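You operate a simulated robot arm through the tools that you are given. There is no shell and no other tool.

The job below is to be done with a simulated robot arm. You get a single attempt, and the scene is never put back.

JOB
Run all three bolts down snug with the tee key.
Fine: snug shows a yellow ring; stand the key back in its stand. Set down upright: tee key.

It is judged by the outcome, as a careful person would: the job done as asked, and still so three seconds after it is handed in. It fails if anything else is knocked over, pushed out of place, dropped, spilled or broken.

ROBOT AND FRAMES
A 7-joint arm with a two-finger parallel gripper, fixed in place. Base frame: the origin is at the foot of the arm, x ahead of it, y to its left, z up; the work surface is at about z = 0.8. Readings come in m, rad, newtons and seconds.
With the tool pointing down near the work surface it reaches from about 0.24 to 0.68 m from the base axis. Its first joint turns from -1.152 to 1.152 rad. Payload 2.4 kg.
The TCP is the grasp point between the finger pads, 0.03 m short of the fingertips. In the tool frame z runs along the fingers and y along their closing line. Largest opening 0.094 m; finger width 0.028, thickness 0.01; the body of the gripper, 0.05 by 0.096 m, starts 0.055 m behind the TCP.
Orientation is that of the tool frame in the base frame, as a unit quaternion [x, y, z, w]. With the fingers straight down and closing along the base's y, the tool's x points along the base's -x, its y along +y and its z along -z.

CONTROLS
- The arm moves only by the tool jog_arm. Its arguments are lists of equal length, an entry for each row: "slide": the shift along the base's x, y, z in m, a list of three; "delta_rot": the turn, a rotation vector about the base's x, y, z in rad, a list of three; "jaw": the gripper command, from -1 (shut) to 1 (fully open), values between in proportion. In form: {"slide": [[x, y, z], ...], "delta_rot": [[ax, ay, az], ...], "jaw": [jaw, ...]}. A call has 1 to 20 rows; each row is the pose to reach, as a shift and turn from the pose commanded when the call began. Each row takes 0.2 s and may step no farther than 0.05 m and 0.15 rad from the row before; otherwise, or with a gripper value out of range, the whole call is refused. Where a pose cannot be reached the arm comes as near as it can. A force on the tool above 40 N (or 10 N above the force at the start of the call, whichever is more), or a blocked arm, ends the call early, and 0.2 s more pass. The fingers move at their own pace (about 0.153 m/s each) and stop on an object; they squeeze with about 26 N. The grip force told is the motor's: it shows also when the fingers shut on nothing. Time passes only in rows, and 0.2 s behind the last, so rows that repeat a pose let the fingers close. The reply holds the time, the measured pose of the TCP, the force on the tool along the base axes, the opening and the grip force, in the units named above and with some noise, with the torque about the TCP (base axes, N m) and any sound that the robot's microphone picked up.
- Cameras (640 x 400 px; columns grow to the right, rows downward): "scene" is fixed at [0.0261, 0.4605, 1.4544]; the picture's right is [-0.87, -0.49, 0.00], its down [-0.24, 0.43, -0.87] and it looks along [0.42, -0.76, -0.49] (base axes); focal length 324 px, centre (320, 200). "wrist" rides on the gripper at [0.076, 0.014, -0.103] in the tool frame; the picture's right is [-0.18, 0.98, 0.00], its down [-0.75, -0.14, -0.64] and it looks along [-0.63, -0.12, 0.77] (tool axes); focal length 243 px, centre (320, 200). There is no depth. A picture from a camera that has moved, and an enlarged one, comes with that camera's place and axes in the base frame and with its lens.
- snapshot(camera): a new picture of that camera. It takes no simulated time.
- close_up(camera, box): a new picture of the part [left, top, right, bottom] of that camera's present view, enlarged. It takes no simulated time.
- job_done(): hands the job in; it is judged then, once.

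Nothing tells you positions but the pictures and the camera data. Unless the task says otherwise, let go and move clear before handing in.

The tools are called after "Call:" as a command line: name --argument value ..., lists and objects as JSON in quotes. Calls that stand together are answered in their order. jog_arm: Moves the arm, as the interface text tells. Its arguments: {"type":"object","properties":{"slide":{"type":"array","items":{"type":"array","items":{"type":"number"}}},"delta_rot":{"type":"array","items":{"type":"array","items":{"type":"number"}}},"jaw":{"type":"array","items":{"type":"number"}}},"required":["slide","delta_rot","jaw"]} The other tools are called the same way: snapshot (camera) takes a picture; close_up (camera, box) takes an enlarged picture of a part of a camera's view; job_done () hands the job in.

At the start:

```text
clock: 0.0
tcp_pos: [0.4218, -0.1561, 1.208]
tcp_rot: [-0.001, 1.0, 0.0, 0.001]
ft_force: [-0.4, -0.4, 0.5]
wrist_torque: [-0.02, 0.0, 0.0]
width: 0.094
finger_force: 0.1
```

scene: 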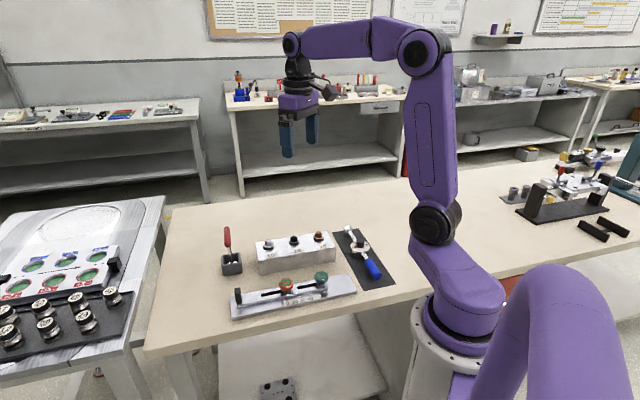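
wrist: 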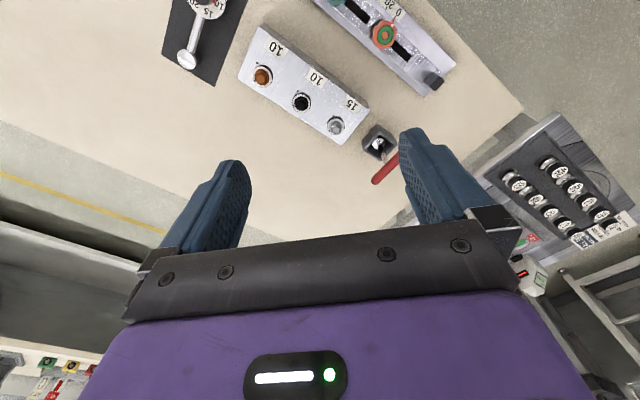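

I see a bench with a block carrying three bolts, a small stand holding a red-handled key to its left, and some other fixtures. I will take enlarged views before moving.

Call:
close_up --camera "scene" --box '[200, 210, 400, 335]'

Call:
close_up --camera "wrist" --box '[220, 0, 420, 200]'

Call:
close_up --camera "scene" --box '[210, 215, 290, 285]'

Call:
close_up --camera "scene" --box '[250, 225, 340, 280]'

```text
3.20 times, centred on (300, 272) of scene
camera zoom: at [0.0261, 0.4605, 1.4544], right [-0.87, -0.49, 0.0], down [-0.24, 0.43, -0.87], along [0.42, -0.76, -0.49], focal length 1038 px, centre (384, -32)
```

zoom: 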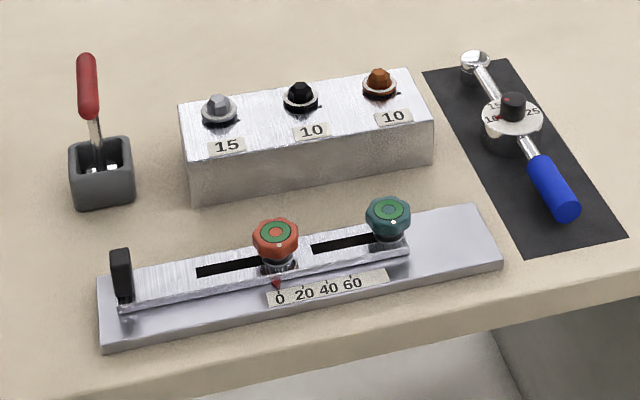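

```text
2.00 times, centred on (320, 100) of wrist
camera zoom: at [0.3447, -0.1423, 1.3094], right [0.18, 0.98, 0.0], down [0.75, -0.14, 0.64], along [0.63, -0.12, -0.77], focal length 485 px, centre (320, 400)
```

zoom: 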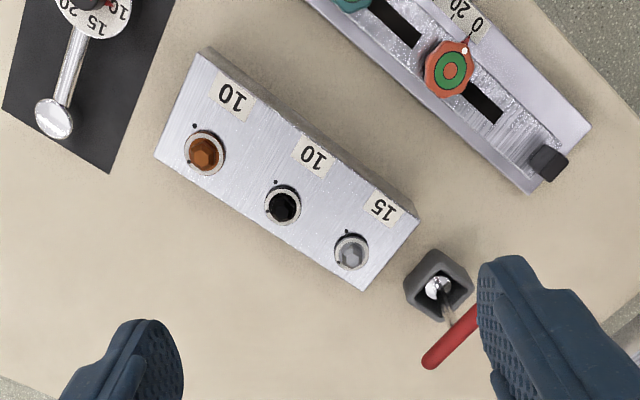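

```text
5.71 times, centred on (250, 250) of scene
camera zoom: at [0.0261, 0.4605, 1.4544], right [-0.87, -0.49, 0.0], down [-0.24, 0.43, -0.87], along [0.42, -0.76, -0.49], focal length 1854 px, centre (720, -86)
```

zoom: 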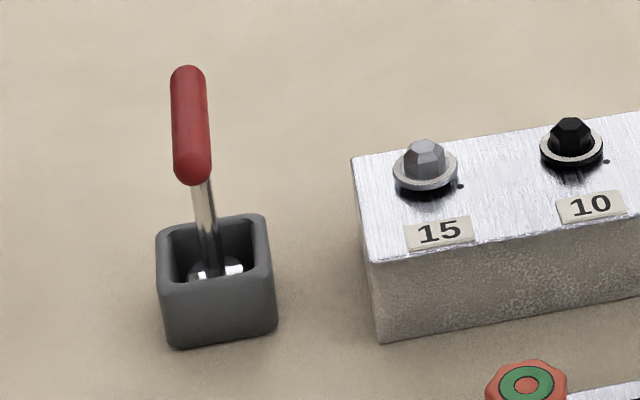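

```text
7.11 times, centred on (295, 252) of scene
camera zoom: at [0.0261, 0.4605, 1.4544], right [-0.87, -0.49, 0.0], down [-0.24, 0.43, -0.87], along [0.42, -0.76, -0.49], focal length 2308 px, centre (498, -173)
```

zoom: 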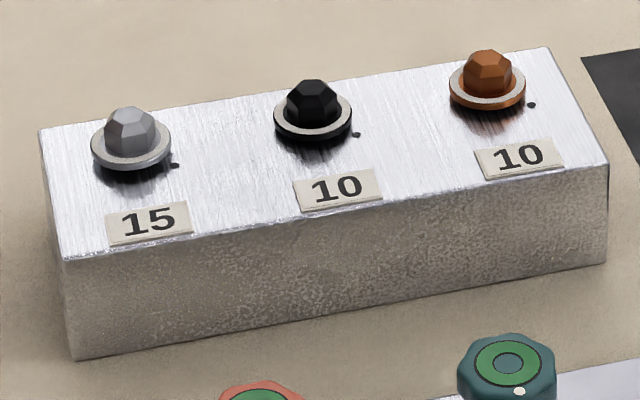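

The tee key stands upright in the grey stand at about (0.60, -0.06), its red cross bar about z 0.926. The bolts are at about (0.534,-0.142), (0.481,-0.200) and (0.426,-0.254) on a block whose top is near z 0.854. I'll move above the stand while turning, to get a closer look and test the wrist range.

Call:
jog_arm --slide '[[0.03, 0.015, -0.01], [0.06, 0.03, -0.02], [0.09, 0.045, -0.03], [0.12, 0.06, -0.04], [0.15, 0.08, -0.05], [0.17, 0.095, -0.06], [0.176, 0.098, -0.07], [0.176, 0.098, -0.07], [0.176, 0.098, -0.07], [0.176, 0.098, -0.07], [0.176, 0.098, -0.07], [0.176, 0.098, -0.07], [0.176, 0.098, -0.07], [0.176, 0.098, -0.07], [0.176, 0.098, -0.07], [0.176, 0.098, -0.07]]' --delta_rot '[[0, 0, 0.145], [0, 0, 0.29], [0, 0, 0.435], [0, 0, 0.58], [0, 0, 0.725], [0, 0, 0.87], [0, 0, 1.015], [0, 0, 1.16], [0, 0, 1.305], [0, 0, 1.45], [0, 0, 1.595], [0, 0, 1.74], [0, 0, 1.885], [0, 0, 2.03], [0, 0, 2.175], [0, 0, 2.29]]' --jaw '[1, 1, 1, 1, 1, 1, 1, 1, 1, 1, 1, 1, 1, 1, 1, 1]'

Call:
snapshot --camera "wrist"

Call:
snapshot --camera "scene"

```text
clock: 3.4
tcp_pos: [0.5973, -0.0578, 1.1367]
tcp_rot: [0.911, -0.411, -0.001, 0.0]
ft_force: [-0.7, -0.5, 0.3]
wrist_torque: [0.04, 0.0, 0.04]
width: 0.0943
finger_force: 0.1
```

```text
taken
camera wrist: at [0.6372, -0.1252, 1.2389], right [-0.86, -0.51, 0.0], down [-0.39, 0.66, 0.64], along [-0.33, 0.55, -0.77], focal length 243 px, centre (320, 200)
```

wrist: 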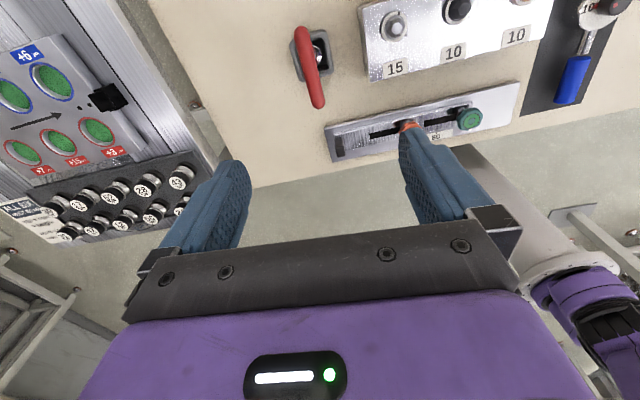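

```text
taken
```

scene: 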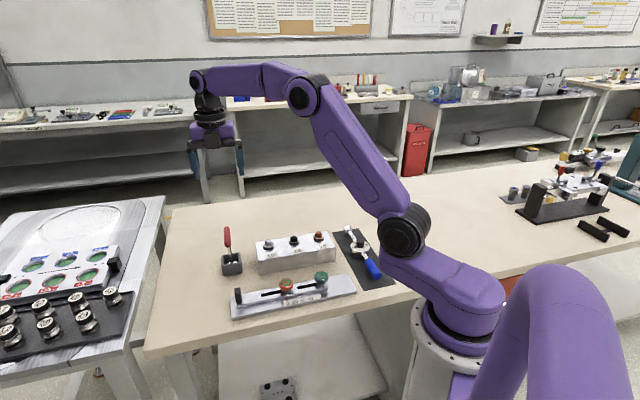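

The wrist reached the +2.29 rad turn without trouble. I'm zooming in on the key, stand and bolts from here.

Call:
close_up --camera "wrist" --box '[260, 0, 380, 120]'

Call:
close_up --camera "wrist" --box '[350, 0, 550, 100]'

```text
3.33 times, centred on (320, 60) of wrist
camera zoom: at [0.6372, -0.1252, 1.2389], right [-0.86, -0.51, 0.0], down [-0.39, 0.66, 0.64], along [-0.33, 0.55, -0.77], focal length 809 px, centre (320, 667)
```

zoom: 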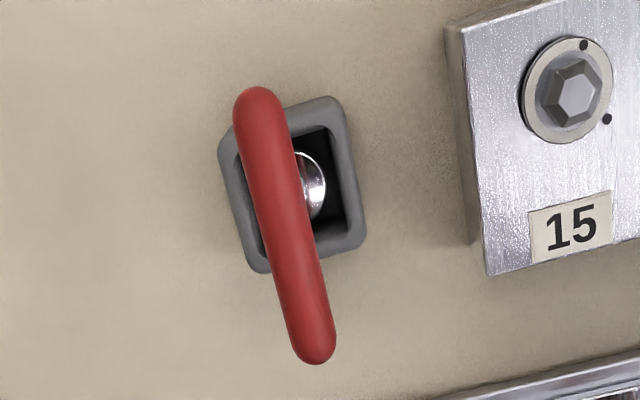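

```text
3.20 times, centred on (450, 50) of wrist
camera zoom: at [0.6372, -0.1252, 1.2389], right [-0.86, -0.51, 0.0], down [-0.39, 0.66, 0.64], along [-0.33, 0.55, -0.77], focal length 776 px, centre (-96, 680)
```

zoom: 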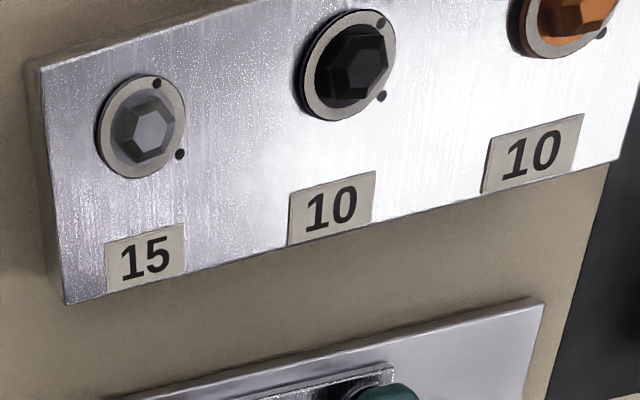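

The red bar runs at about -45° in the x-y plane, with its centre near (0.611, -0.061) and z about 0.915. I'll line up, descend partway and look again.

Call:
jog_arm --slide '[[0.0137, -0.0037, -0.03], [0.0137, -0.0037, -0.07], [0.0137, -0.0037, -0.11], [0.0137, -0.0037, -0.13], [0.0137, -0.0037, -0.13]]' --delta_rot '[[0, 0, 0.03], [0, 0, 0.058], [0, 0, 0.058], [0, 0, 0.058], [0, 0, 0.058]]' --jaw '[1, 1, 1, 1, 1]'

Call:
snapshot --camera "wrist"

Call:
close_up --camera "scene" --box '[170, 170, 290, 290]'

```text
clock: 4.6
tcp_pos: [0.6098, -0.0624, 1.006]
tcp_rot: [0.923, -0.386, -0.001, 0.0]
ft_force: [0.1, 0.0, 0.4]
wrist_torque: [0.01, 0.01, -0.01]
width: 0.0937
finger_force: 0.0
```

```text
taken
camera wrist: at [0.6535, -0.1275, 1.1085], right [-0.83, -0.56, 0.0], down [-0.43, 0.64, 0.64], along [-0.36, 0.53, -0.77], focal length 243 px, centre (320, 200)
```

wrist: 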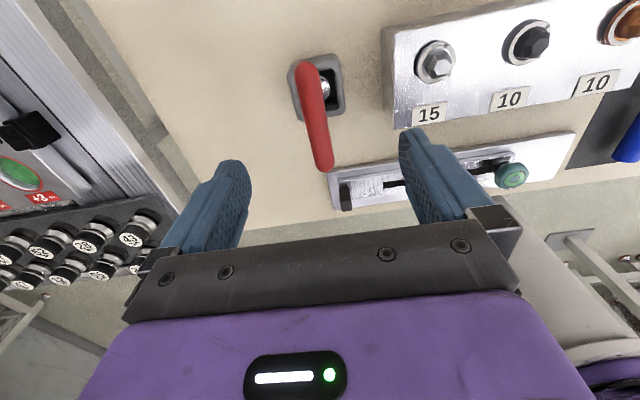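

```text
3.33 times, centred on (230, 230) of scene
camera zoom: at [0.0261, 0.4605, 1.4544], right [-0.87, -0.49, 0.0], down [-0.24, 0.43, -0.87], along [0.42, -0.76, -0.49], focal length 1082 px, centre (620, 100)
```

zoom: 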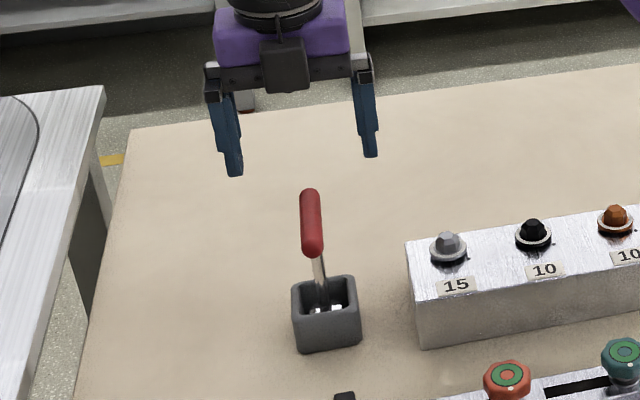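

The gripper is lined up roughly above the key. I'll zoom in to refine the bar's position.

Call:
close_up --camera "wrist" --box '[260, 40, 380, 180]'

Call:
close_up --camera "wrist" --box '[390, 0, 640, 140]'

```text
2.86 times, centred on (320, 110) of wrist
camera zoom: at [0.6535, -0.1275, 1.1085], right [-0.83, -0.56, 0.0], down [-0.43, 0.64, 0.64], along [-0.36, 0.53, -0.77], focal length 693 px, centre (320, 457)
```

zoom: 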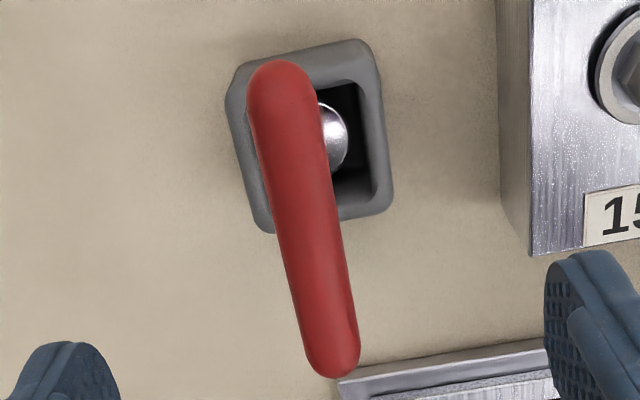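

```text
2.56 times, centred on (515, 70) of wrist
camera zoom: at [0.6535, -0.1275, 1.1085], right [-0.83, -0.56, 0.0], down [-0.43, 0.64, 0.64], along [-0.36, 0.53, -0.77], focal length 621 px, centre (-179, 533)
```

zoom: 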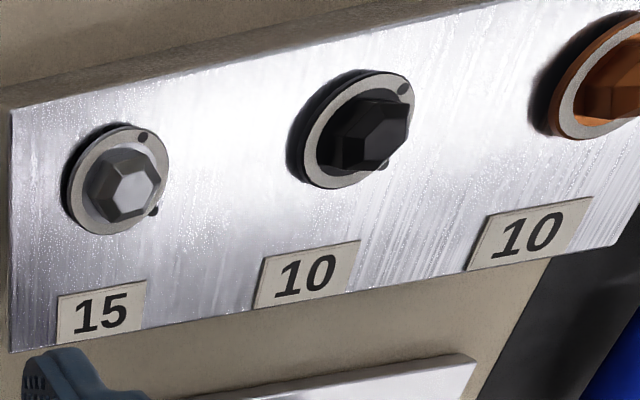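

The bar centre now fixes at about (0.613, -0.063, 0.921), and the stand is centred on the same spot. I'll correct by a couple of millimetres, go down to the bar and close on it.

Call:
jog_arm --slide '[[0.0025, -0.0012, 0.0], [0.0025, -0.0012, -0.03], [0.0025, -0.0012, -0.06], [0.0025, -0.0012, -0.085], [0.0025, -0.0012, -0.085]]' --delta_rot '[[0, 0, 0], [0, 0, 0], [0, 0, 0], [0, 0, 0], [0, 0, 0]]' --jaw '[1, 1, 1, 1, 1]'

Call:
snapshot --camera "wrist"

Call:
close_up --camera "scene" --box '[170, 170, 290, 290]'

```text
clock: 5.8
tcp_pos: [0.6123, -0.0651, 0.922]
tcp_rot: [0.922, -0.387, 0.0, 0.0]
ft_force: [0.2, 0.7, -0.2]
wrist_torque: [0.02, 0.0, 0.01]
width: 0.0942
finger_force: 0.1
```

```text
taken
camera wrist: at [0.6566, -0.1297, 1.0243], right [-0.83, -0.56, 0.0], down [-0.43, 0.64, 0.64], along [-0.36, 0.53, -0.77], focal length 243 px, centre (320, 200)
```

wrist: 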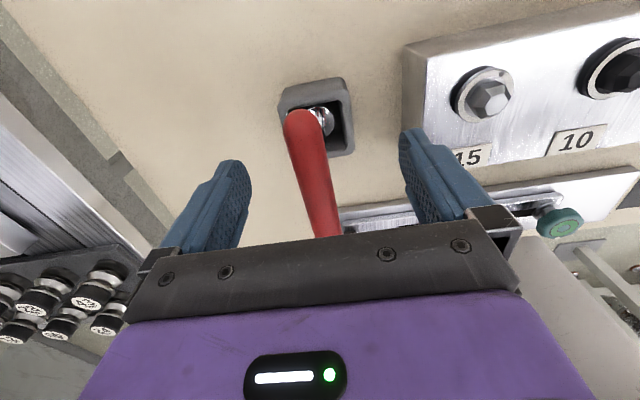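

```text
3.33 times, centred on (230, 230) of scene
camera zoom: at [0.0261, 0.4605, 1.4544], right [-0.87, -0.49, 0.0], down [-0.24, 0.43, -0.87], along [0.42, -0.76, -0.49], focal length 1082 px, centre (620, 100)
```

zoom: 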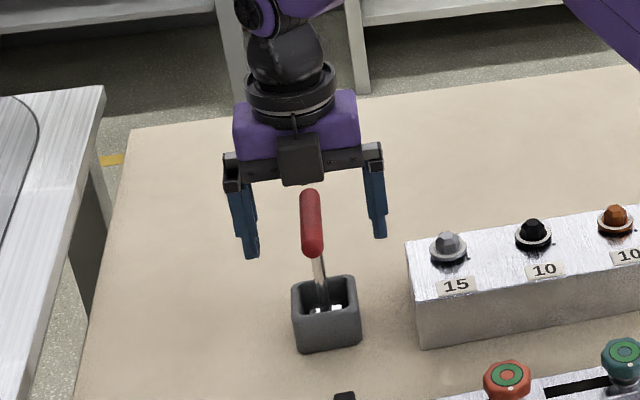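

The bar lies centred between the fingers. Closing on it now.

Call:
jog_arm --slide '[[0, 0, 0], [0, 0, 0], [0, 0, 0], [0, 0, 0]]' --delta_rot '[[0, 0, 0], [0, 0, 0], [0, 0, 0], [0, 0, 0]]' --jaw '[0, -0.6, -1, -1]'

Call:
snapshot --camera "wrist"

Call:
close_up --camera "scene" --box '[170, 170, 290, 290]'

```text
clock: 6.8
tcp_pos: [0.6129, -0.0656, 0.9227]
tcp_rot: [0.922, -0.386, -0.001, 0.0]
ft_force: [0.5, 0.4, 0.0]
wrist_torque: [-0.05, -0.05, -0.01]
width: 0.0215
finger_force: 25.9
```

```text
taken
camera wrist: at [0.6566, -0.1296, 1.0247], right [-0.83, -0.56, 0.0], down [-0.43, 0.64, 0.64], along [-0.36, 0.53, -0.77], focal length 243 px, centre (320, 200)
```

wrist: 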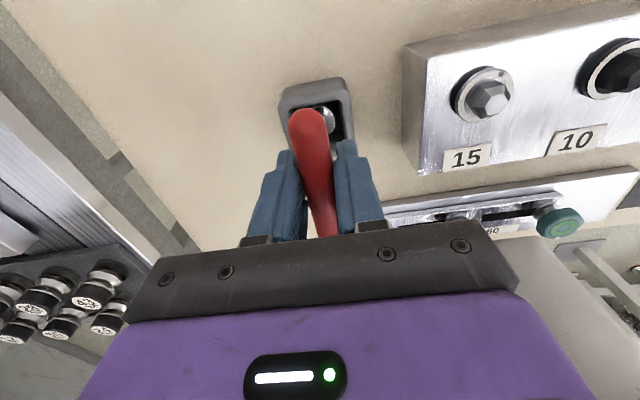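

```text
3.33 times, centred on (230, 230) of scene
camera zoom: at [0.0261, 0.4605, 1.4544], right [-0.87, -0.49, 0.0], down [-0.24, 0.43, -0.87], along [0.42, -0.76, -0.49], focal length 1082 px, centre (620, 100)
```

zoom: 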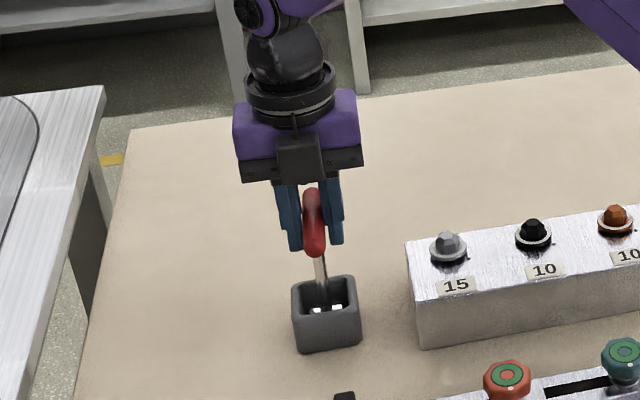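

The key is gripped (opening 0.0215 m). I'll lift it straight up out of the stand and check how it hangs.

Call:
jog_arm --slide '[[0, 0, 0.01], [0, 0, 0.03], [0, 0, 0.06], [0, 0, 0.09], [0, 0, 0.12], [0, 0, 0.12]]' --delta_rot '[[0, 0, 0], [0, 0, 0], [0, 0, 0], [0, 0, 0], [0, 0, 0], [0, 0, 0]]' --jaw '[-1, -1, -1, -1, -1, -1]'

Call:
close_up --camera "scene" --box '[170, 150, 290, 290]'

Call:
snapshot --camera "wrist"

```text
clock: 8.2
tcp_pos: [0.6133, -0.063, 1.0423]
tcp_rot: [0.923, -0.386, -0.001, -0.001]
ft_force: [0.1, -0.3, -1.8]
wrist_torque: [0.02, -0.02, 0.02]
width: 0.0218
finger_force: 26.0
```

```text
2.86 times, centred on (230, 220) of scene
camera zoom: at [0.0261, 0.4605, 1.4544], right [-0.87, -0.49, 0.0], down [-0.24, 0.43, -0.87], along [0.42, -0.76, -0.49], focal length 927 px, centre (577, 143)
```

zoom: 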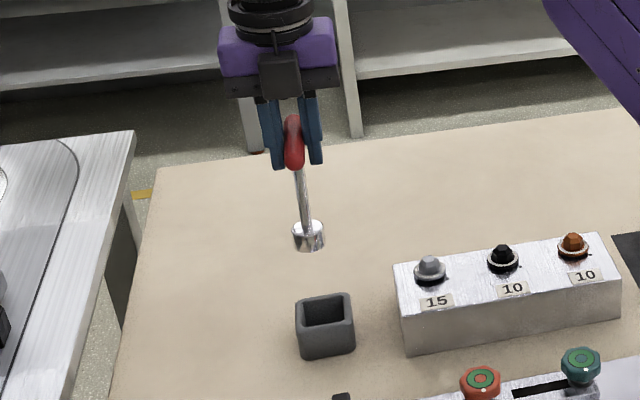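

```text
taken
camera wrist: at [0.6567, -0.1271, 1.144], right [-0.83, -0.56, 0.0], down [-0.43, 0.64, 0.64], along [-0.36, 0.53, -0.77], focal length 243 px, centre (320, 200)
```

wrist: 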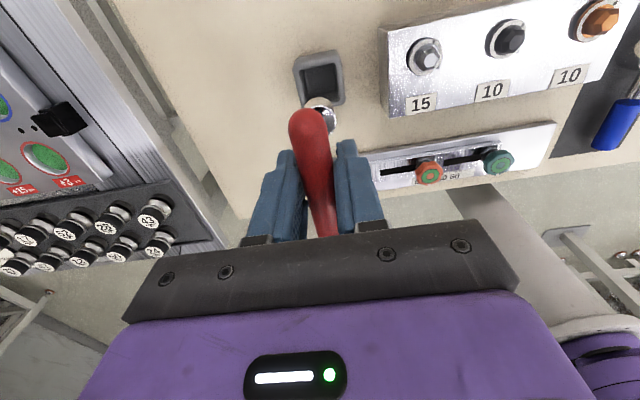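

The key came free cleanly and hangs from the grip. I'll zoom in on the socket end to see its true offset and length.

Call:
close_up --camera "scene" --box '[250, 180, 300, 250]'

Call:
close_up --camera "wrist" --box '[280, 40, 360, 140]'

Call:
close_up --camera "wrist" --box '[370, 0, 640, 140]'

```text
5.71 times, centred on (275, 215) of scene
camera zoom: at [0.0261, 0.4605, 1.4544], right [-0.87, -0.49, 0.0], down [-0.24, 0.43, -0.87], along [0.42, -0.76, -0.49], focal length 1854 px, centre (577, 114)
```

zoom: 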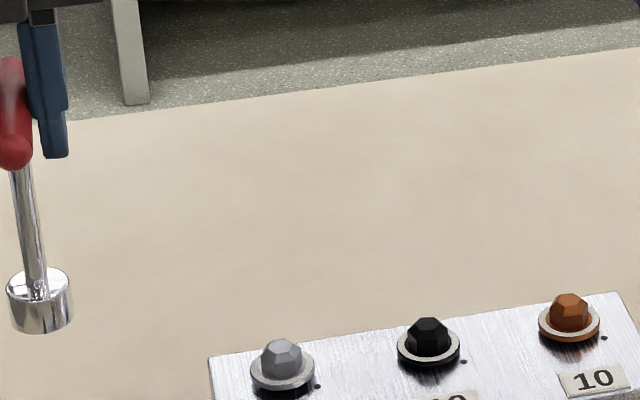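

```text
4.00 times, centred on (320, 90) of wrist
camera zoom: at [0.6567, -0.1271, 1.144], right [-0.83, -0.56, 0.0], down [-0.43, 0.64, 0.64], along [-0.36, 0.53, -0.77], focal length 970 px, centre (320, 640)
```

zoom: 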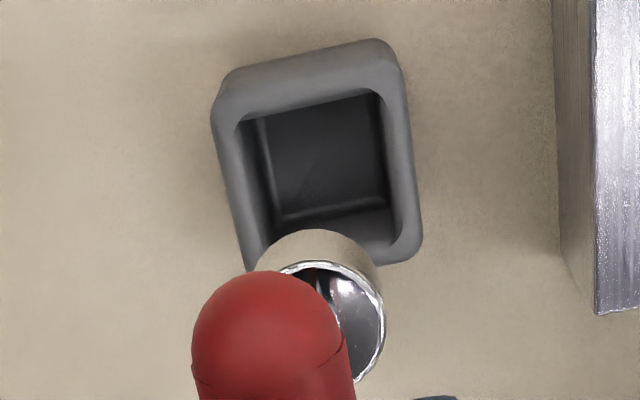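

```text
2.37 times, centred on (505, 70) of wrist
camera zoom: at [0.6567, -0.1271, 1.144], right [-0.83, -0.56, 0.0], down [-0.43, 0.64, 0.64], along [-0.36, 0.53, -0.77], focal length 575 px, centre (-118, 508)
```

zoom: 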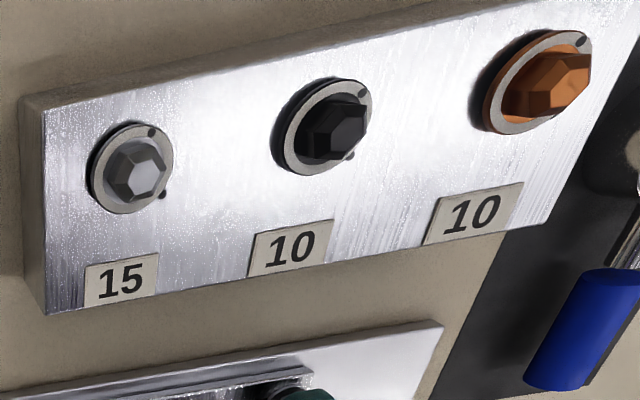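

The socket is a cylinder of about 31 mm diameter and 18 mm tall, hanging close to vertical. I'll zoom further into each bolt head to read the hex angles, and into the socket in the scene view.

Call:
close_up --camera "wrist" --box '[395, 25, 455, 85]'

Call:
close_up --camera "wrist" --box '[475, 5, 545, 75]'

Call:
close_up --camera "wrist" --box '[560, 0, 630, 60]'

Call:
close_up --camera "scene" --box '[240, 175, 310, 250]'

```text
6.67 times, centred on (425, 55) of wrist
camera zoom: at [0.6567, -0.1271, 1.144], right [-0.83, -0.56, 0.0], down [-0.43, 0.64, 0.64], along [-0.36, 0.53, -0.77], focal length 1618 px, centre (-380, 1167)
```

zoom: 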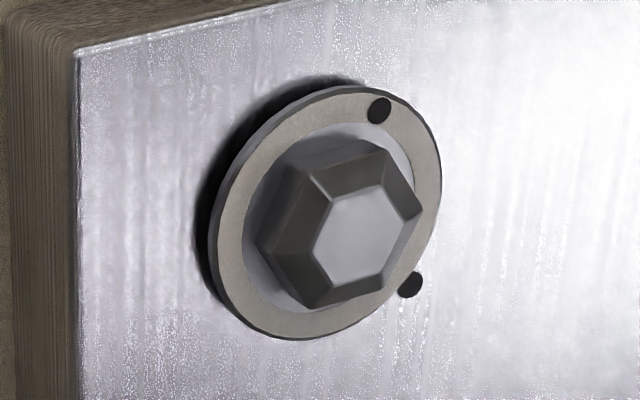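

```text
5.71 times, centred on (510, 40) of wrist
camera zoom: at [0.6567, -0.1271, 1.144], right [-0.83, -0.56, 0.0], down [-0.43, 0.64, 0.64], along [-0.36, 0.53, -0.77], focal length 1386 px, centre (-766, 1114)
```

zoom: 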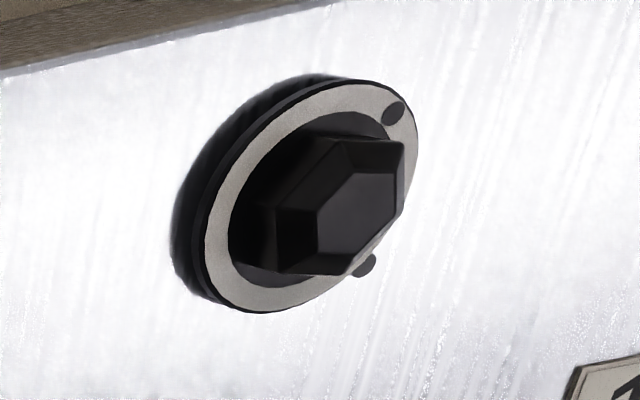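

```text
6.67 times, centred on (595, 30) of wrist
camera zoom: at [0.6567, -0.1271, 1.144], right [-0.83, -0.56, 0.0], down [-0.43, 0.64, 0.64], along [-0.36, 0.53, -0.77], focal length 1618 px, centre (-1513, 1333)
```

zoom: 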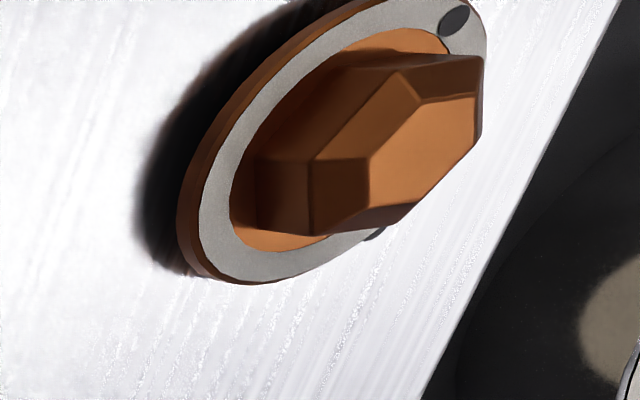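

```text
5.33 times, centred on (275, 212) of scene
camera zoom: at [0.0261, 0.4605, 1.4544], right [-0.87, -0.49, 0.0], down [-0.24, 0.43, -0.87], along [0.42, -0.76, -0.49], focal length 1731 px, centre (560, 133)
```

zoom: 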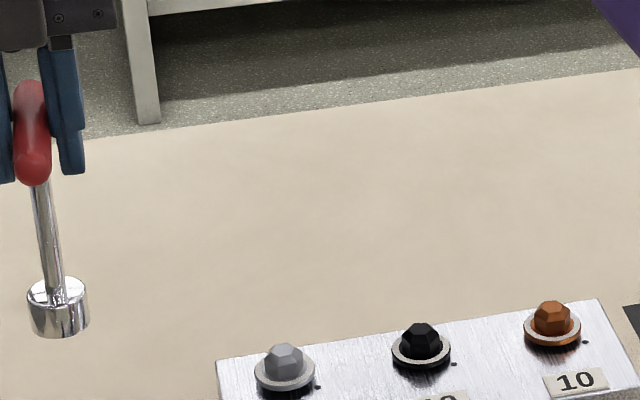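

The bolt heads are six-sided with a dot on each flange lined up with a hex corner, and each flange is a bit proud of the block. I'll carry the key at this height to a hover above the silver bolt (about 0.5395, -0.150) and check alignment with both cameras.

Call:
jog_arm --slide '[[-0.02, -0.024, 0.0], [-0.045, -0.053, 0.0], [-0.065, -0.076, 0.0], [-0.0735, -0.086, 0.0], [-0.0735, -0.086, 0.0]]' --delta_rot '[[0, 0, 0], [0, 0, 0], [0, 0, 0], [0, 0, 0], [0, 0, 0]]' --jaw '[-1, -1, -1, -1, -1]'

Call:
snapshot --camera "wrist"

Call:
close_up --camera "scene" --box '[240, 180, 340, 270]'

```text
clock: 9.4
tcp_pos: [0.5397, -0.1469, 1.0427]
tcp_rot: [0.923, -0.386, -0.001, 0.0]
ft_force: [0.2, -0.4, -2.1]
wrist_torque: [0.03, 0.02, 0.01]
width: 0.0217
finger_force: 25.8
```

```text
taken
camera wrist: at [0.5827, -0.2124, 1.1441], right [-0.83, -0.56, 0.0], down [-0.43, 0.64, 0.64], along [-0.36, 0.53, -0.77], focal length 243 px, centre (320, 200)
```

wrist: 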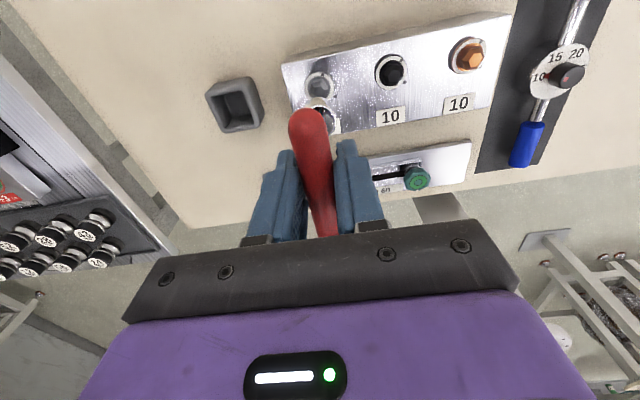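

```text
4.44 times, centred on (290, 225) of scene
camera zoom: at [0.0261, 0.4605, 1.4544], right [-0.87, -0.49, 0.0], down [-0.24, 0.43, -0.87], along [0.42, -0.76, -0.49], focal length 1442 px, centre (453, 89)
```

zoom: 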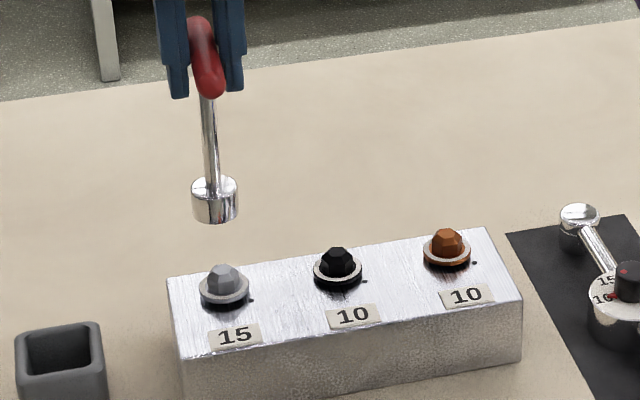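

In the scene view the socket sits laterally right over the silver bolt. I'll zoom the wrist camera to check the other direction.

Call:
close_up --camera "wrist" --box '[275, 50, 375, 150]'

Call:
close_up --camera "wrist" --box '[360, 40, 425, 105]'

Call:
close_up --camera "scene" --box '[270, 215, 320, 255]'

```text
4.00 times, centred on (325, 100) of wrist
camera zoom: at [0.5827, -0.2124, 1.1441], right [-0.83, -0.56, 0.0], down [-0.43, 0.64, 0.64], along [-0.36, 0.53, -0.77], focal length 970 px, centre (300, 600)
```

zoom: 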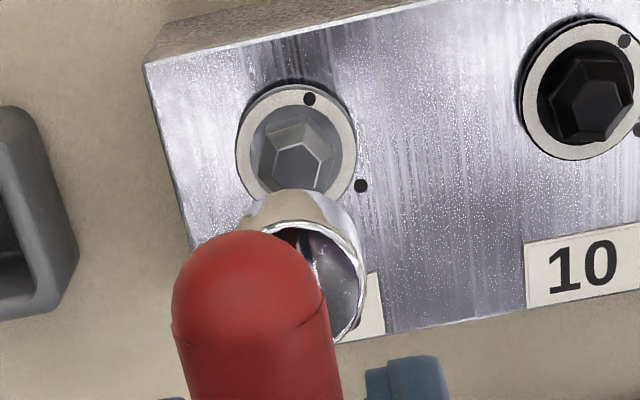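

```text
6.15 times, centred on (392, 72) of wrist
camera zoom: at [0.5827, -0.2124, 1.1441], right [-0.83, -0.56, 0.0], down [-0.43, 0.64, 0.64], along [-0.36, 0.53, -0.77], focal length 1493 px, centre (-126, 985)
```

zoom: 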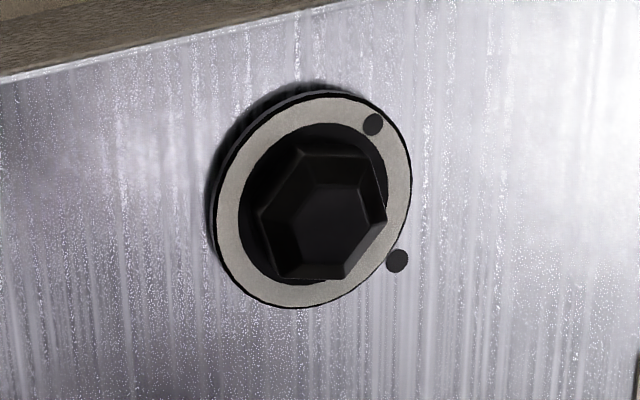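

```text
10.00 times, centred on (295, 235) of scene
camera zoom: at [0.0261, 0.4605, 1.4544], right [-0.87, -0.49, 0.0], down [-0.24, 0.43, -0.87], along [0.42, -0.76, -0.49], focal length 3245 px, centre (570, -150)
```

zoom: 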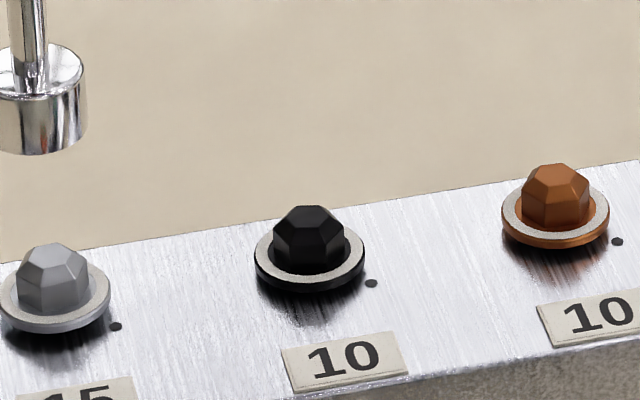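

Comparing the two views, the socket's centre is about 5 mm nearer the scene camera than the bolt. I'll shift by (+0.004, -0.004), lower to just above the head, and check again.

Call:
jog_arm --slide '[[0.004, -0.004, -0.015], [0.004, -0.004, -0.03], [0.004, -0.004, -0.042], [0.004, -0.004, -0.042]]' --delta_rot '[[0, 0, 0], [0, 0, 0], [0, 0, 0], [0, 0, 0]]' --jaw '[-1, -1, -1, -1]'

Call:
close_up --camera "scene" --box '[255, 205, 305, 245]'

Call:
close_up --camera "wrist" --box '[275, 50, 375, 150]'

```text
clock: 10.4
tcp_pos: [0.5433, -0.153, 0.9991]
tcp_rot: [0.922, -0.386, -0.001, -0.001]
ft_force: [0.0, 0.1, -2.3]
wrist_torque: [-0.01, -0.04, 0.01]
width: 0.0219
finger_force: 25.9
```

```text
10.00 times, centred on (280, 225) of scene
camera zoom: at [0.0261, 0.4605, 1.4544], right [-0.87, -0.49, 0.0], down [-0.24, 0.43, -0.87], along [0.42, -0.76, -0.49], focal length 3245 px, centre (720, -50)
```

zoom: 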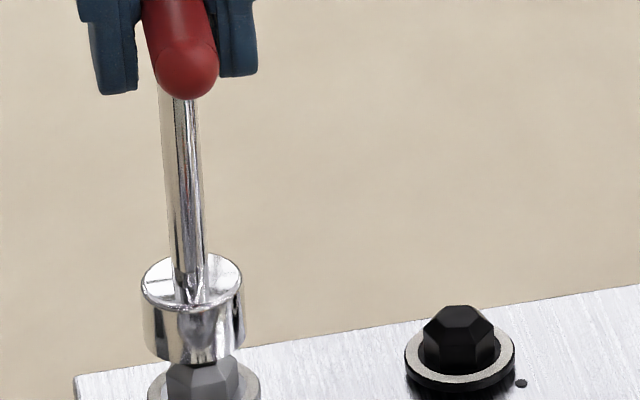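

```text
4.00 times, centred on (325, 100) of wrist
camera zoom: at [0.5869, -0.2171, 1.1013], right [-0.83, -0.56, 0.0], down [-0.43, 0.64, 0.64], along [-0.36, 0.53, -0.77], focal length 970 px, centre (300, 600)
```

zoom: 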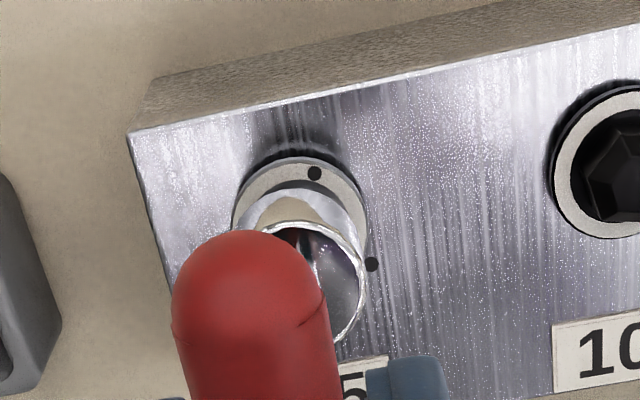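

Laterally it looks right. I'll zoom in closer to judge the gap and the fore-aft alignment.

Call:
close_up --camera "wrist" --box '[300, 80, 350, 130]'

Call:
close_up --camera "scene" --box '[260, 225, 290, 250]'

```text
8.00 times, centred on (325, 105) of wrist
camera zoom: at [0.5869, -0.2171, 1.1013], right [-0.83, -0.56, 0.0], down [-0.43, 0.64, 0.64], along [-0.36, 0.53, -0.77], focal length 1941 px, centre (280, 960)
```

zoom: 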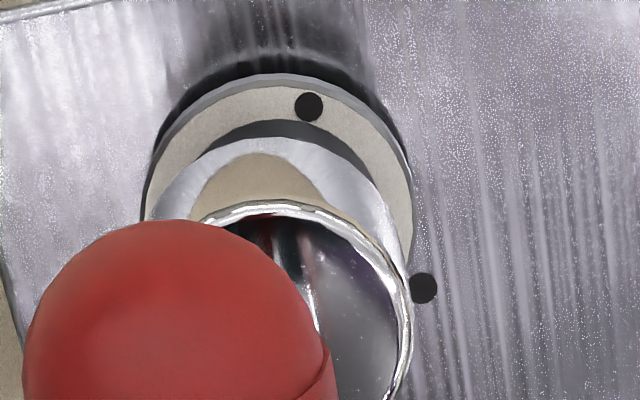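

```text
16.00 times, centred on (275, 238) of scene
camera zoom: at [0.0261, 0.4605, 1.4544], right [-0.87, -0.49, 0.0], down [-0.24, 0.43, -0.87], along [0.42, -0.76, -0.49], focal length 5192 px, centre (1040, -400)
```

zoom: 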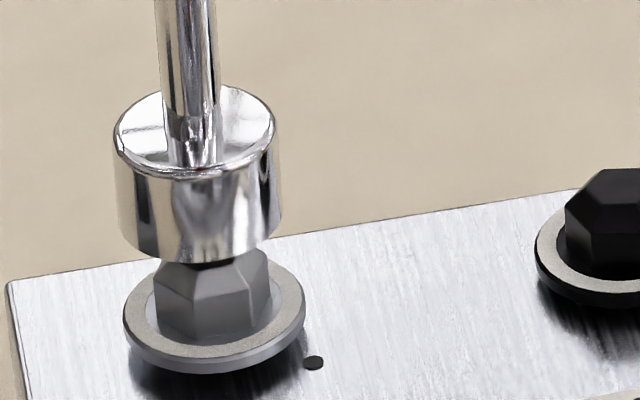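

The socket is within about 1 mm of the silver bolt's axis, just above the head. I'll lower gently in small steps and watch the force.

Call:
jog_arm --slide '[[-0.0004, -0.0004, -0.002], [-0.0004, -0.0004, -0.004], [-0.0004, -0.0004, -0.006], [-0.0004, -0.0004, -0.008]]' --delta_rot '[[0, 0, 0], [0, 0, 0], [0, 0, 0], [0, 0, 0]]' --jaw '[-1, -1, -1, -1]'

Call:
close_up --camera "scene" --box '[260, 225, 290, 250]'

```text
clock: 11.4
tcp_pos: [0.5441, -0.1541, 0.9917]
tcp_rot: [0.923, -0.386, 0.0, -0.001]
ft_force: [-0.5, -0.3, -1.1]
wrist_torque: [0.01, 0.02, 0.02]
width: 0.0216
finger_force: 26.0
```

```text
16.00 times, centred on (275, 238) of scene
camera zoom: at [0.0261, 0.4605, 1.4544], right [-0.87, -0.49, 0.0], down [-0.24, 0.43, -0.87], along [0.42, -0.76, -0.49], focal length 5192 px, centre (1040, -400)
```

zoom: 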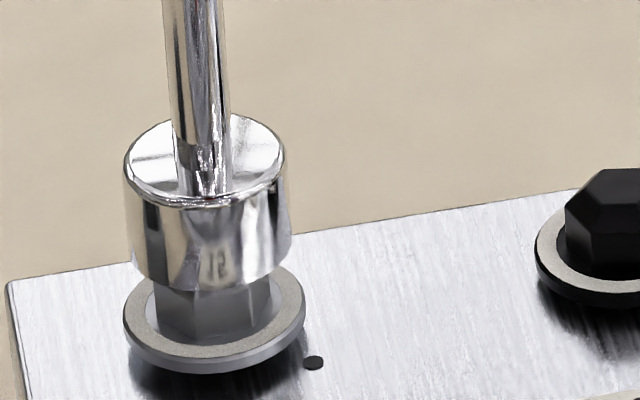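

No contact force yet. I'll keep lowering in 2 mm steps.

Call:
jog_arm --slide '[[0, 0, -0.001], [0, 0, -0.002], [0, 0, -0.003], [0, 0, -0.004]]' --delta_rot '[[0, 0, 0], [0, 0, 0], [0, 0, 0], [0, 0, 0]]' --jaw '[-1, -1, -1, -1]'

Call:
close_up --camera "scene" --box '[260, 225, 290, 250]'

```text
clock: 12.4
tcp_pos: [0.5444, -0.153, 0.9891]
tcp_rot: [0.922, -0.386, 0.0, -0.001]
ft_force: [-1.0, 0.8, -0.9]
wrist_torque: [0.17, 0.11, 0.0]
width: 0.0217
finger_force: 26.2
```

```text
16.00 times, centred on (275, 238) of scene
camera zoom: at [0.0261, 0.4605, 1.4544], right [-0.87, -0.49, 0.0], down [-0.24, 0.43, -0.87], along [0.42, -0.76, -0.49], focal length 5192 px, centre (1040, -400)
```

zoom: 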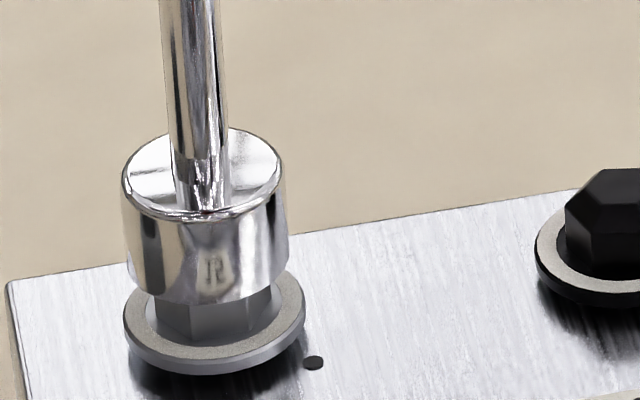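

There's light sideways contact on the head's bevel, pushing the socket toward -x/+y. I'll ease the key 1 mm that way and continue down a little.

Call:
jog_arm --slide '[[-0.0008, 0.0008, 0.0], [-0.0012, 0.0012, -0.001], [-0.0012, 0.0012, -0.002], [-0.0012, 0.0012, -0.002]]' --delta_rot '[[0, 0, 0], [0, 0, 0], [0, 0, 0], [0, 0, 0]]' --jaw '[-1, -1, -1, -1]'

Call:
close_up --camera "scene" --box '[260, 225, 290, 250]'

Call:
close_up --camera "wrist" --box '[295, 90, 345, 140]'

```text
clock: 13.4
tcp_pos: [0.5421, -0.152, 0.9862]
tcp_rot: [0.922, -0.387, -0.001, -0.001]
ft_force: [-0.5, -0.8, -1.8]
wrist_torque: [0.0, 0.0, 0.02]
width: 0.0219
finger_force: 25.9
```

```text
16.00 times, centred on (275, 238) of scene
camera zoom: at [0.0261, 0.4605, 1.4544], right [-0.87, -0.49, 0.0], down [-0.24, 0.43, -0.87], along [0.42, -0.76, -0.49], focal length 5192 px, centre (1040, -400)
```

zoom: 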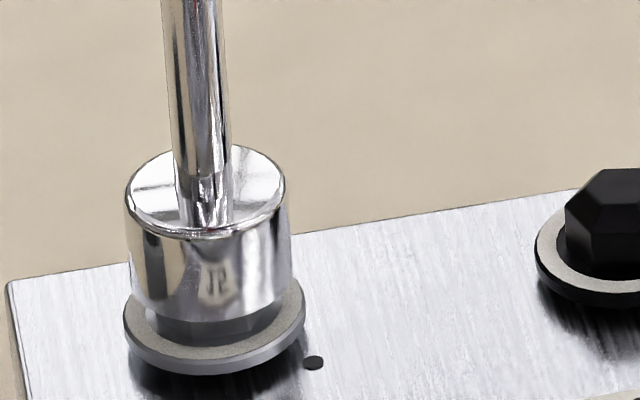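

```text
8.00 times, centred on (320, 115) of wrist
camera zoom: at [0.5855, -0.2169, 1.0885], right [-0.83, -0.56, 0.0], down [-0.43, 0.64, 0.64], along [-0.36, 0.53, -0.77], focal length 1941 px, centre (320, 880)
```

zoom: 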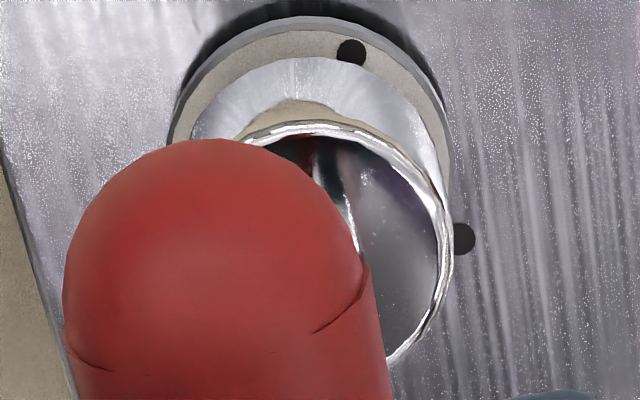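

The side force vanished and the socket is sliding over the head. Continuing down.

Call:
jog_arm --slide '[[0, 0, -0.001], [0, 0, -0.002], [0, 0, -0.003], [0, 0, -0.004]]' --delta_rot '[[0, 0, 0], [0, 0, 0], [0, 0, 0], [0, 0, 0]]' --jaw '[-1, -1, -1, -1]'

Call:
close_up --camera "scene" --box '[260, 225, 290, 250]'

```text
clock: 14.4
tcp_pos: [0.5423, -0.1517, 0.9826]
tcp_rot: [0.922, -0.387, -0.001, -0.001]
ft_force: [-0.3, 0.4, -1.4]
wrist_torque: [-0.03, -0.03, -0.01]
width: 0.0216
finger_force: 26.6
```

```text
16.00 times, centred on (275, 238) of scene
camera zoom: at [0.0261, 0.4605, 1.4544], right [-0.87, -0.49, 0.0], down [-0.24, 0.43, -0.87], along [0.42, -0.76, -0.49], focal length 5192 px, centre (1040, -400)
```

zoom: 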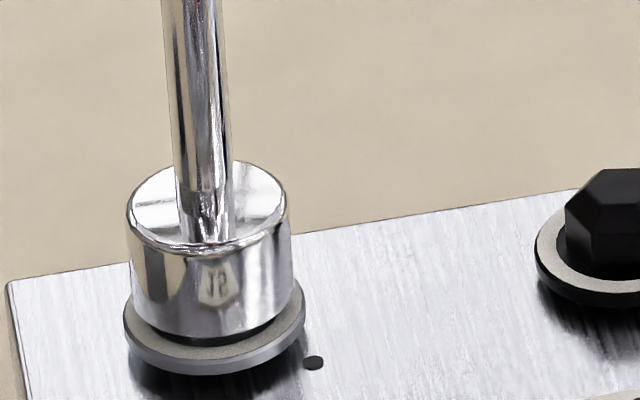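

Nearly seated. A couple more millimetres, watching for the upward force at the bottom.

Call:
jog_arm --slide '[[0, 0, -0.001], [0, 0, -0.002], [0, 0, -0.0025]]' --delta_rot '[[0, 0, 0], [0, 0, 0], [0, 0, 0]]' --jaw '[-1, -1, -1]'

Call:
close_up --camera "scene" --box '[260, 225, 290, 250]'

```text
clock: 15.2
tcp_pos: [0.5432, -0.1519, 0.9792]
tcp_rot: [0.922, -0.387, -0.001, -0.002]
ft_force: [-0.6, -0.2, -0.7]
wrist_torque: [0.07, 0.03, -0.04]
width: 0.0215
finger_force: 26.0
```

```text
16.00 times, centred on (275, 238) of scene
camera zoom: at [0.0261, 0.4605, 1.4544], right [-0.87, -0.49, 0.0], down [-0.24, 0.43, -0.87], along [0.42, -0.76, -0.49], focal length 5192 px, centre (1040, -400)
```

zoom: 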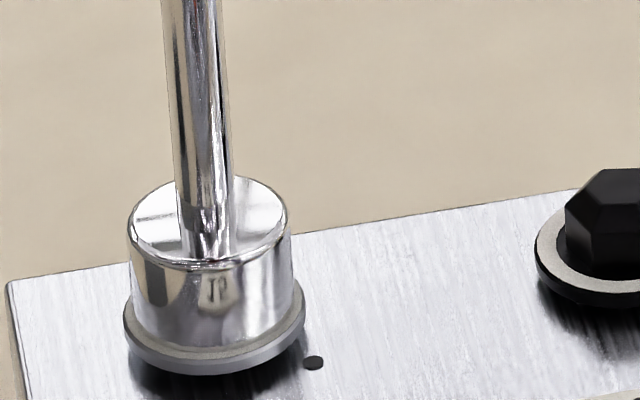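

The socket is now down on the flange. I'll start turning clockwise (negative about z) in small steps and watch the torque.

Call:
jog_arm --slide '[[-0.0002, -0.0001, -0.0003], [-0.0003, -0.0002, -0.0005], [-0.0005, -0.0003, -0.0006], [-0.0005, -0.0003, -0.0006]]' --delta_rot '[[0, 0, -0.1], [0, 0, -0.2], [0, 0, -0.3], [0, 0, -0.3]]' --jaw '[-1, -1, -1, -1]'

Call:
close_up --camera "scene" --box '[260, 225, 290, 250]'

Call:
snapshot --camera "wrist"

```text
clock: 16.2
tcp_pos: [0.5413, -0.1525, 0.9783]
tcp_rot: [0.854, -0.52, -0.001, 0.0]
ft_force: [-1.9, 1.4, -3.0]
wrist_torque: [0.14, 0.16, 0.04]
width: 0.0216
finger_force: 26.0
```

```text
16.00 times, centred on (275, 238) of scene
camera zoom: at [0.0261, 0.4605, 1.4544], right [-0.87, -0.49, 0.0], down [-0.24, 0.43, -0.87], along [0.42, -0.76, -0.49], focal length 5192 px, centre (1040, -400)
```

zoom: 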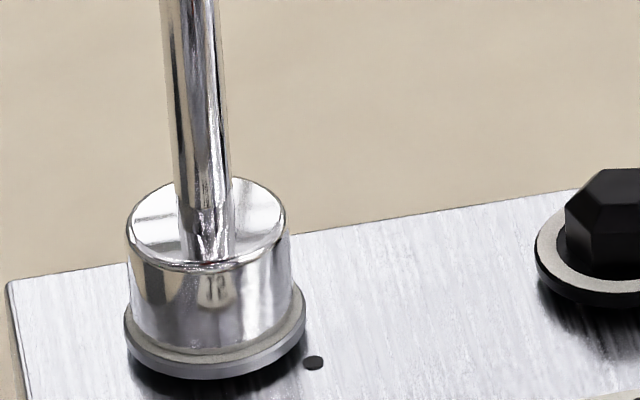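

```text
taken
camera wrist: at [0.5641, -0.2274, 1.0808], right [-0.96, -0.29, 0.0], down [-0.22, 0.73, 0.64], along [-0.19, 0.62, -0.77], focal length 243 px, centre (320, 200)
```

wrist: 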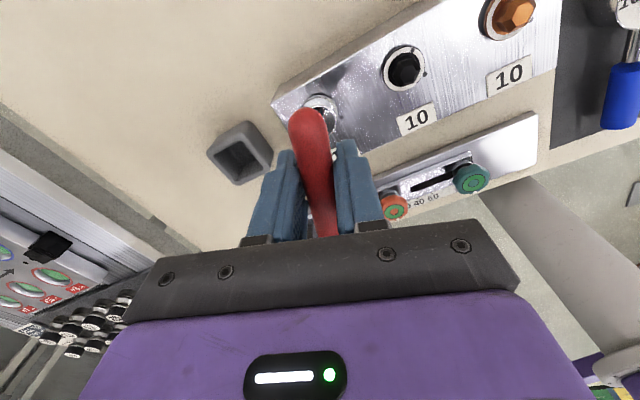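

It's turning, with a small sideways load that tells me to ease toward -x/+y. I'll check whether the flange dot moved with the key.

Call:
close_up --camera "wrist" --box '[295, 85, 345, 135]'

Call:
jog_arm --slide '[[-0.0004, 0.0004, 0], [-0.0008, 0.0007, 0]]' --delta_rot '[[0, 0, 0], [0, 0, 0]]' --jaw '[-1, -1]'

```text
8.00 times, centred on (320, 110) of wrist
camera zoom: at [0.5641, -0.2274, 1.0808], right [-0.96, -0.29, 0.0], down [-0.22, 0.73, 0.64], along [-0.19, 0.62, -0.77], focal length 1941 px, centre (320, 920)
```

zoom: 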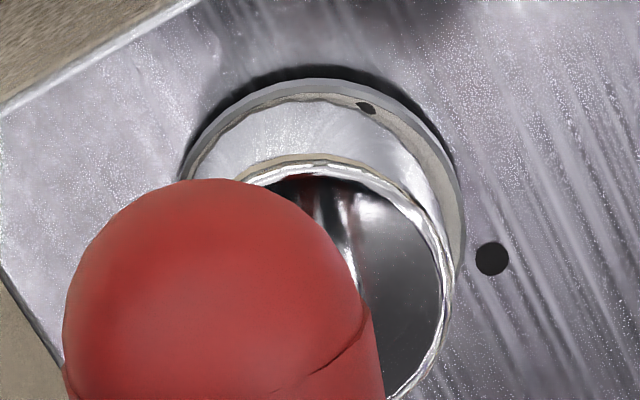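

```text
clock: 16.8
tcp_pos: [0.5411, -0.1526, 0.9777]
tcp_rot: [0.854, -0.521, 0.0, 0.0]
ft_force: [-0.2, 1.5, -1.8]
wrist_torque: [0.14, 0.07, -0.03]
width: 0.022
finger_force: 26.2
```

The flange dot moves with the key, so the bolt is turning freely. Continuing clockwise with small lateral corrections.

Call:
jog_arm --slide '[[-0.0002, 0.0004, -0.0003], [-0.0003, 0.0006, -0.0005], [-0.0005, 0.0006, -0.0007], [-0.0006, 0.0006, -0.001], [-0.0006, 0.0006, -0.001]]' --delta_rot '[[0, 0, -0.1], [0, 0, -0.2], [0, 0, -0.3], [0, 0, -0.4], [0, 0, -0.4]]' --jaw '[-1, -1, -1, -1, -1]'

Call:
close_up --camera "scene" --box '[260, 225, 290, 250]'

Call:
close_up --camera "wrist" --box '[295, 85, 345, 135]'

```text
clock: 18.0
tcp_pos: [0.5401, -0.1513, 0.9768]
tcp_rot: [0.734, -0.679, -0.001, 0.0]
ft_force: [0.1, -0.6, -0.9]
wrist_torque: [-0.12, 0.01, 0.01]
width: 0.0215
finger_force: 26.0
```

```text
16.00 times, centred on (275, 238) of scene
camera zoom: at [0.0261, 0.4604, 1.4544], right [-0.87, -0.49, 0.0], down [-0.24, 0.43, -0.87], along [0.42, -0.76, -0.49], focal length 5192 px, centre (1040, -400)
```

zoom: 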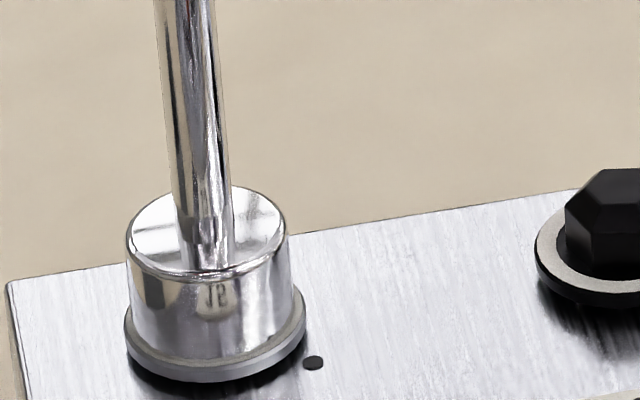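

```text
8.00 times, centred on (320, 110) of wrist
camera zoom: at [0.5319, -0.2289, 1.0798], right [-0.99, 0.11, 0.0], down [0.08, 0.76, 0.64], along [0.07, 0.64, -0.77], focal length 1941 px, centre (320, 920)
```

zoom: 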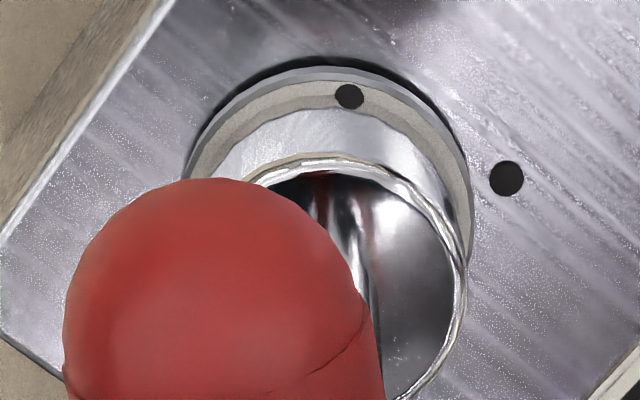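

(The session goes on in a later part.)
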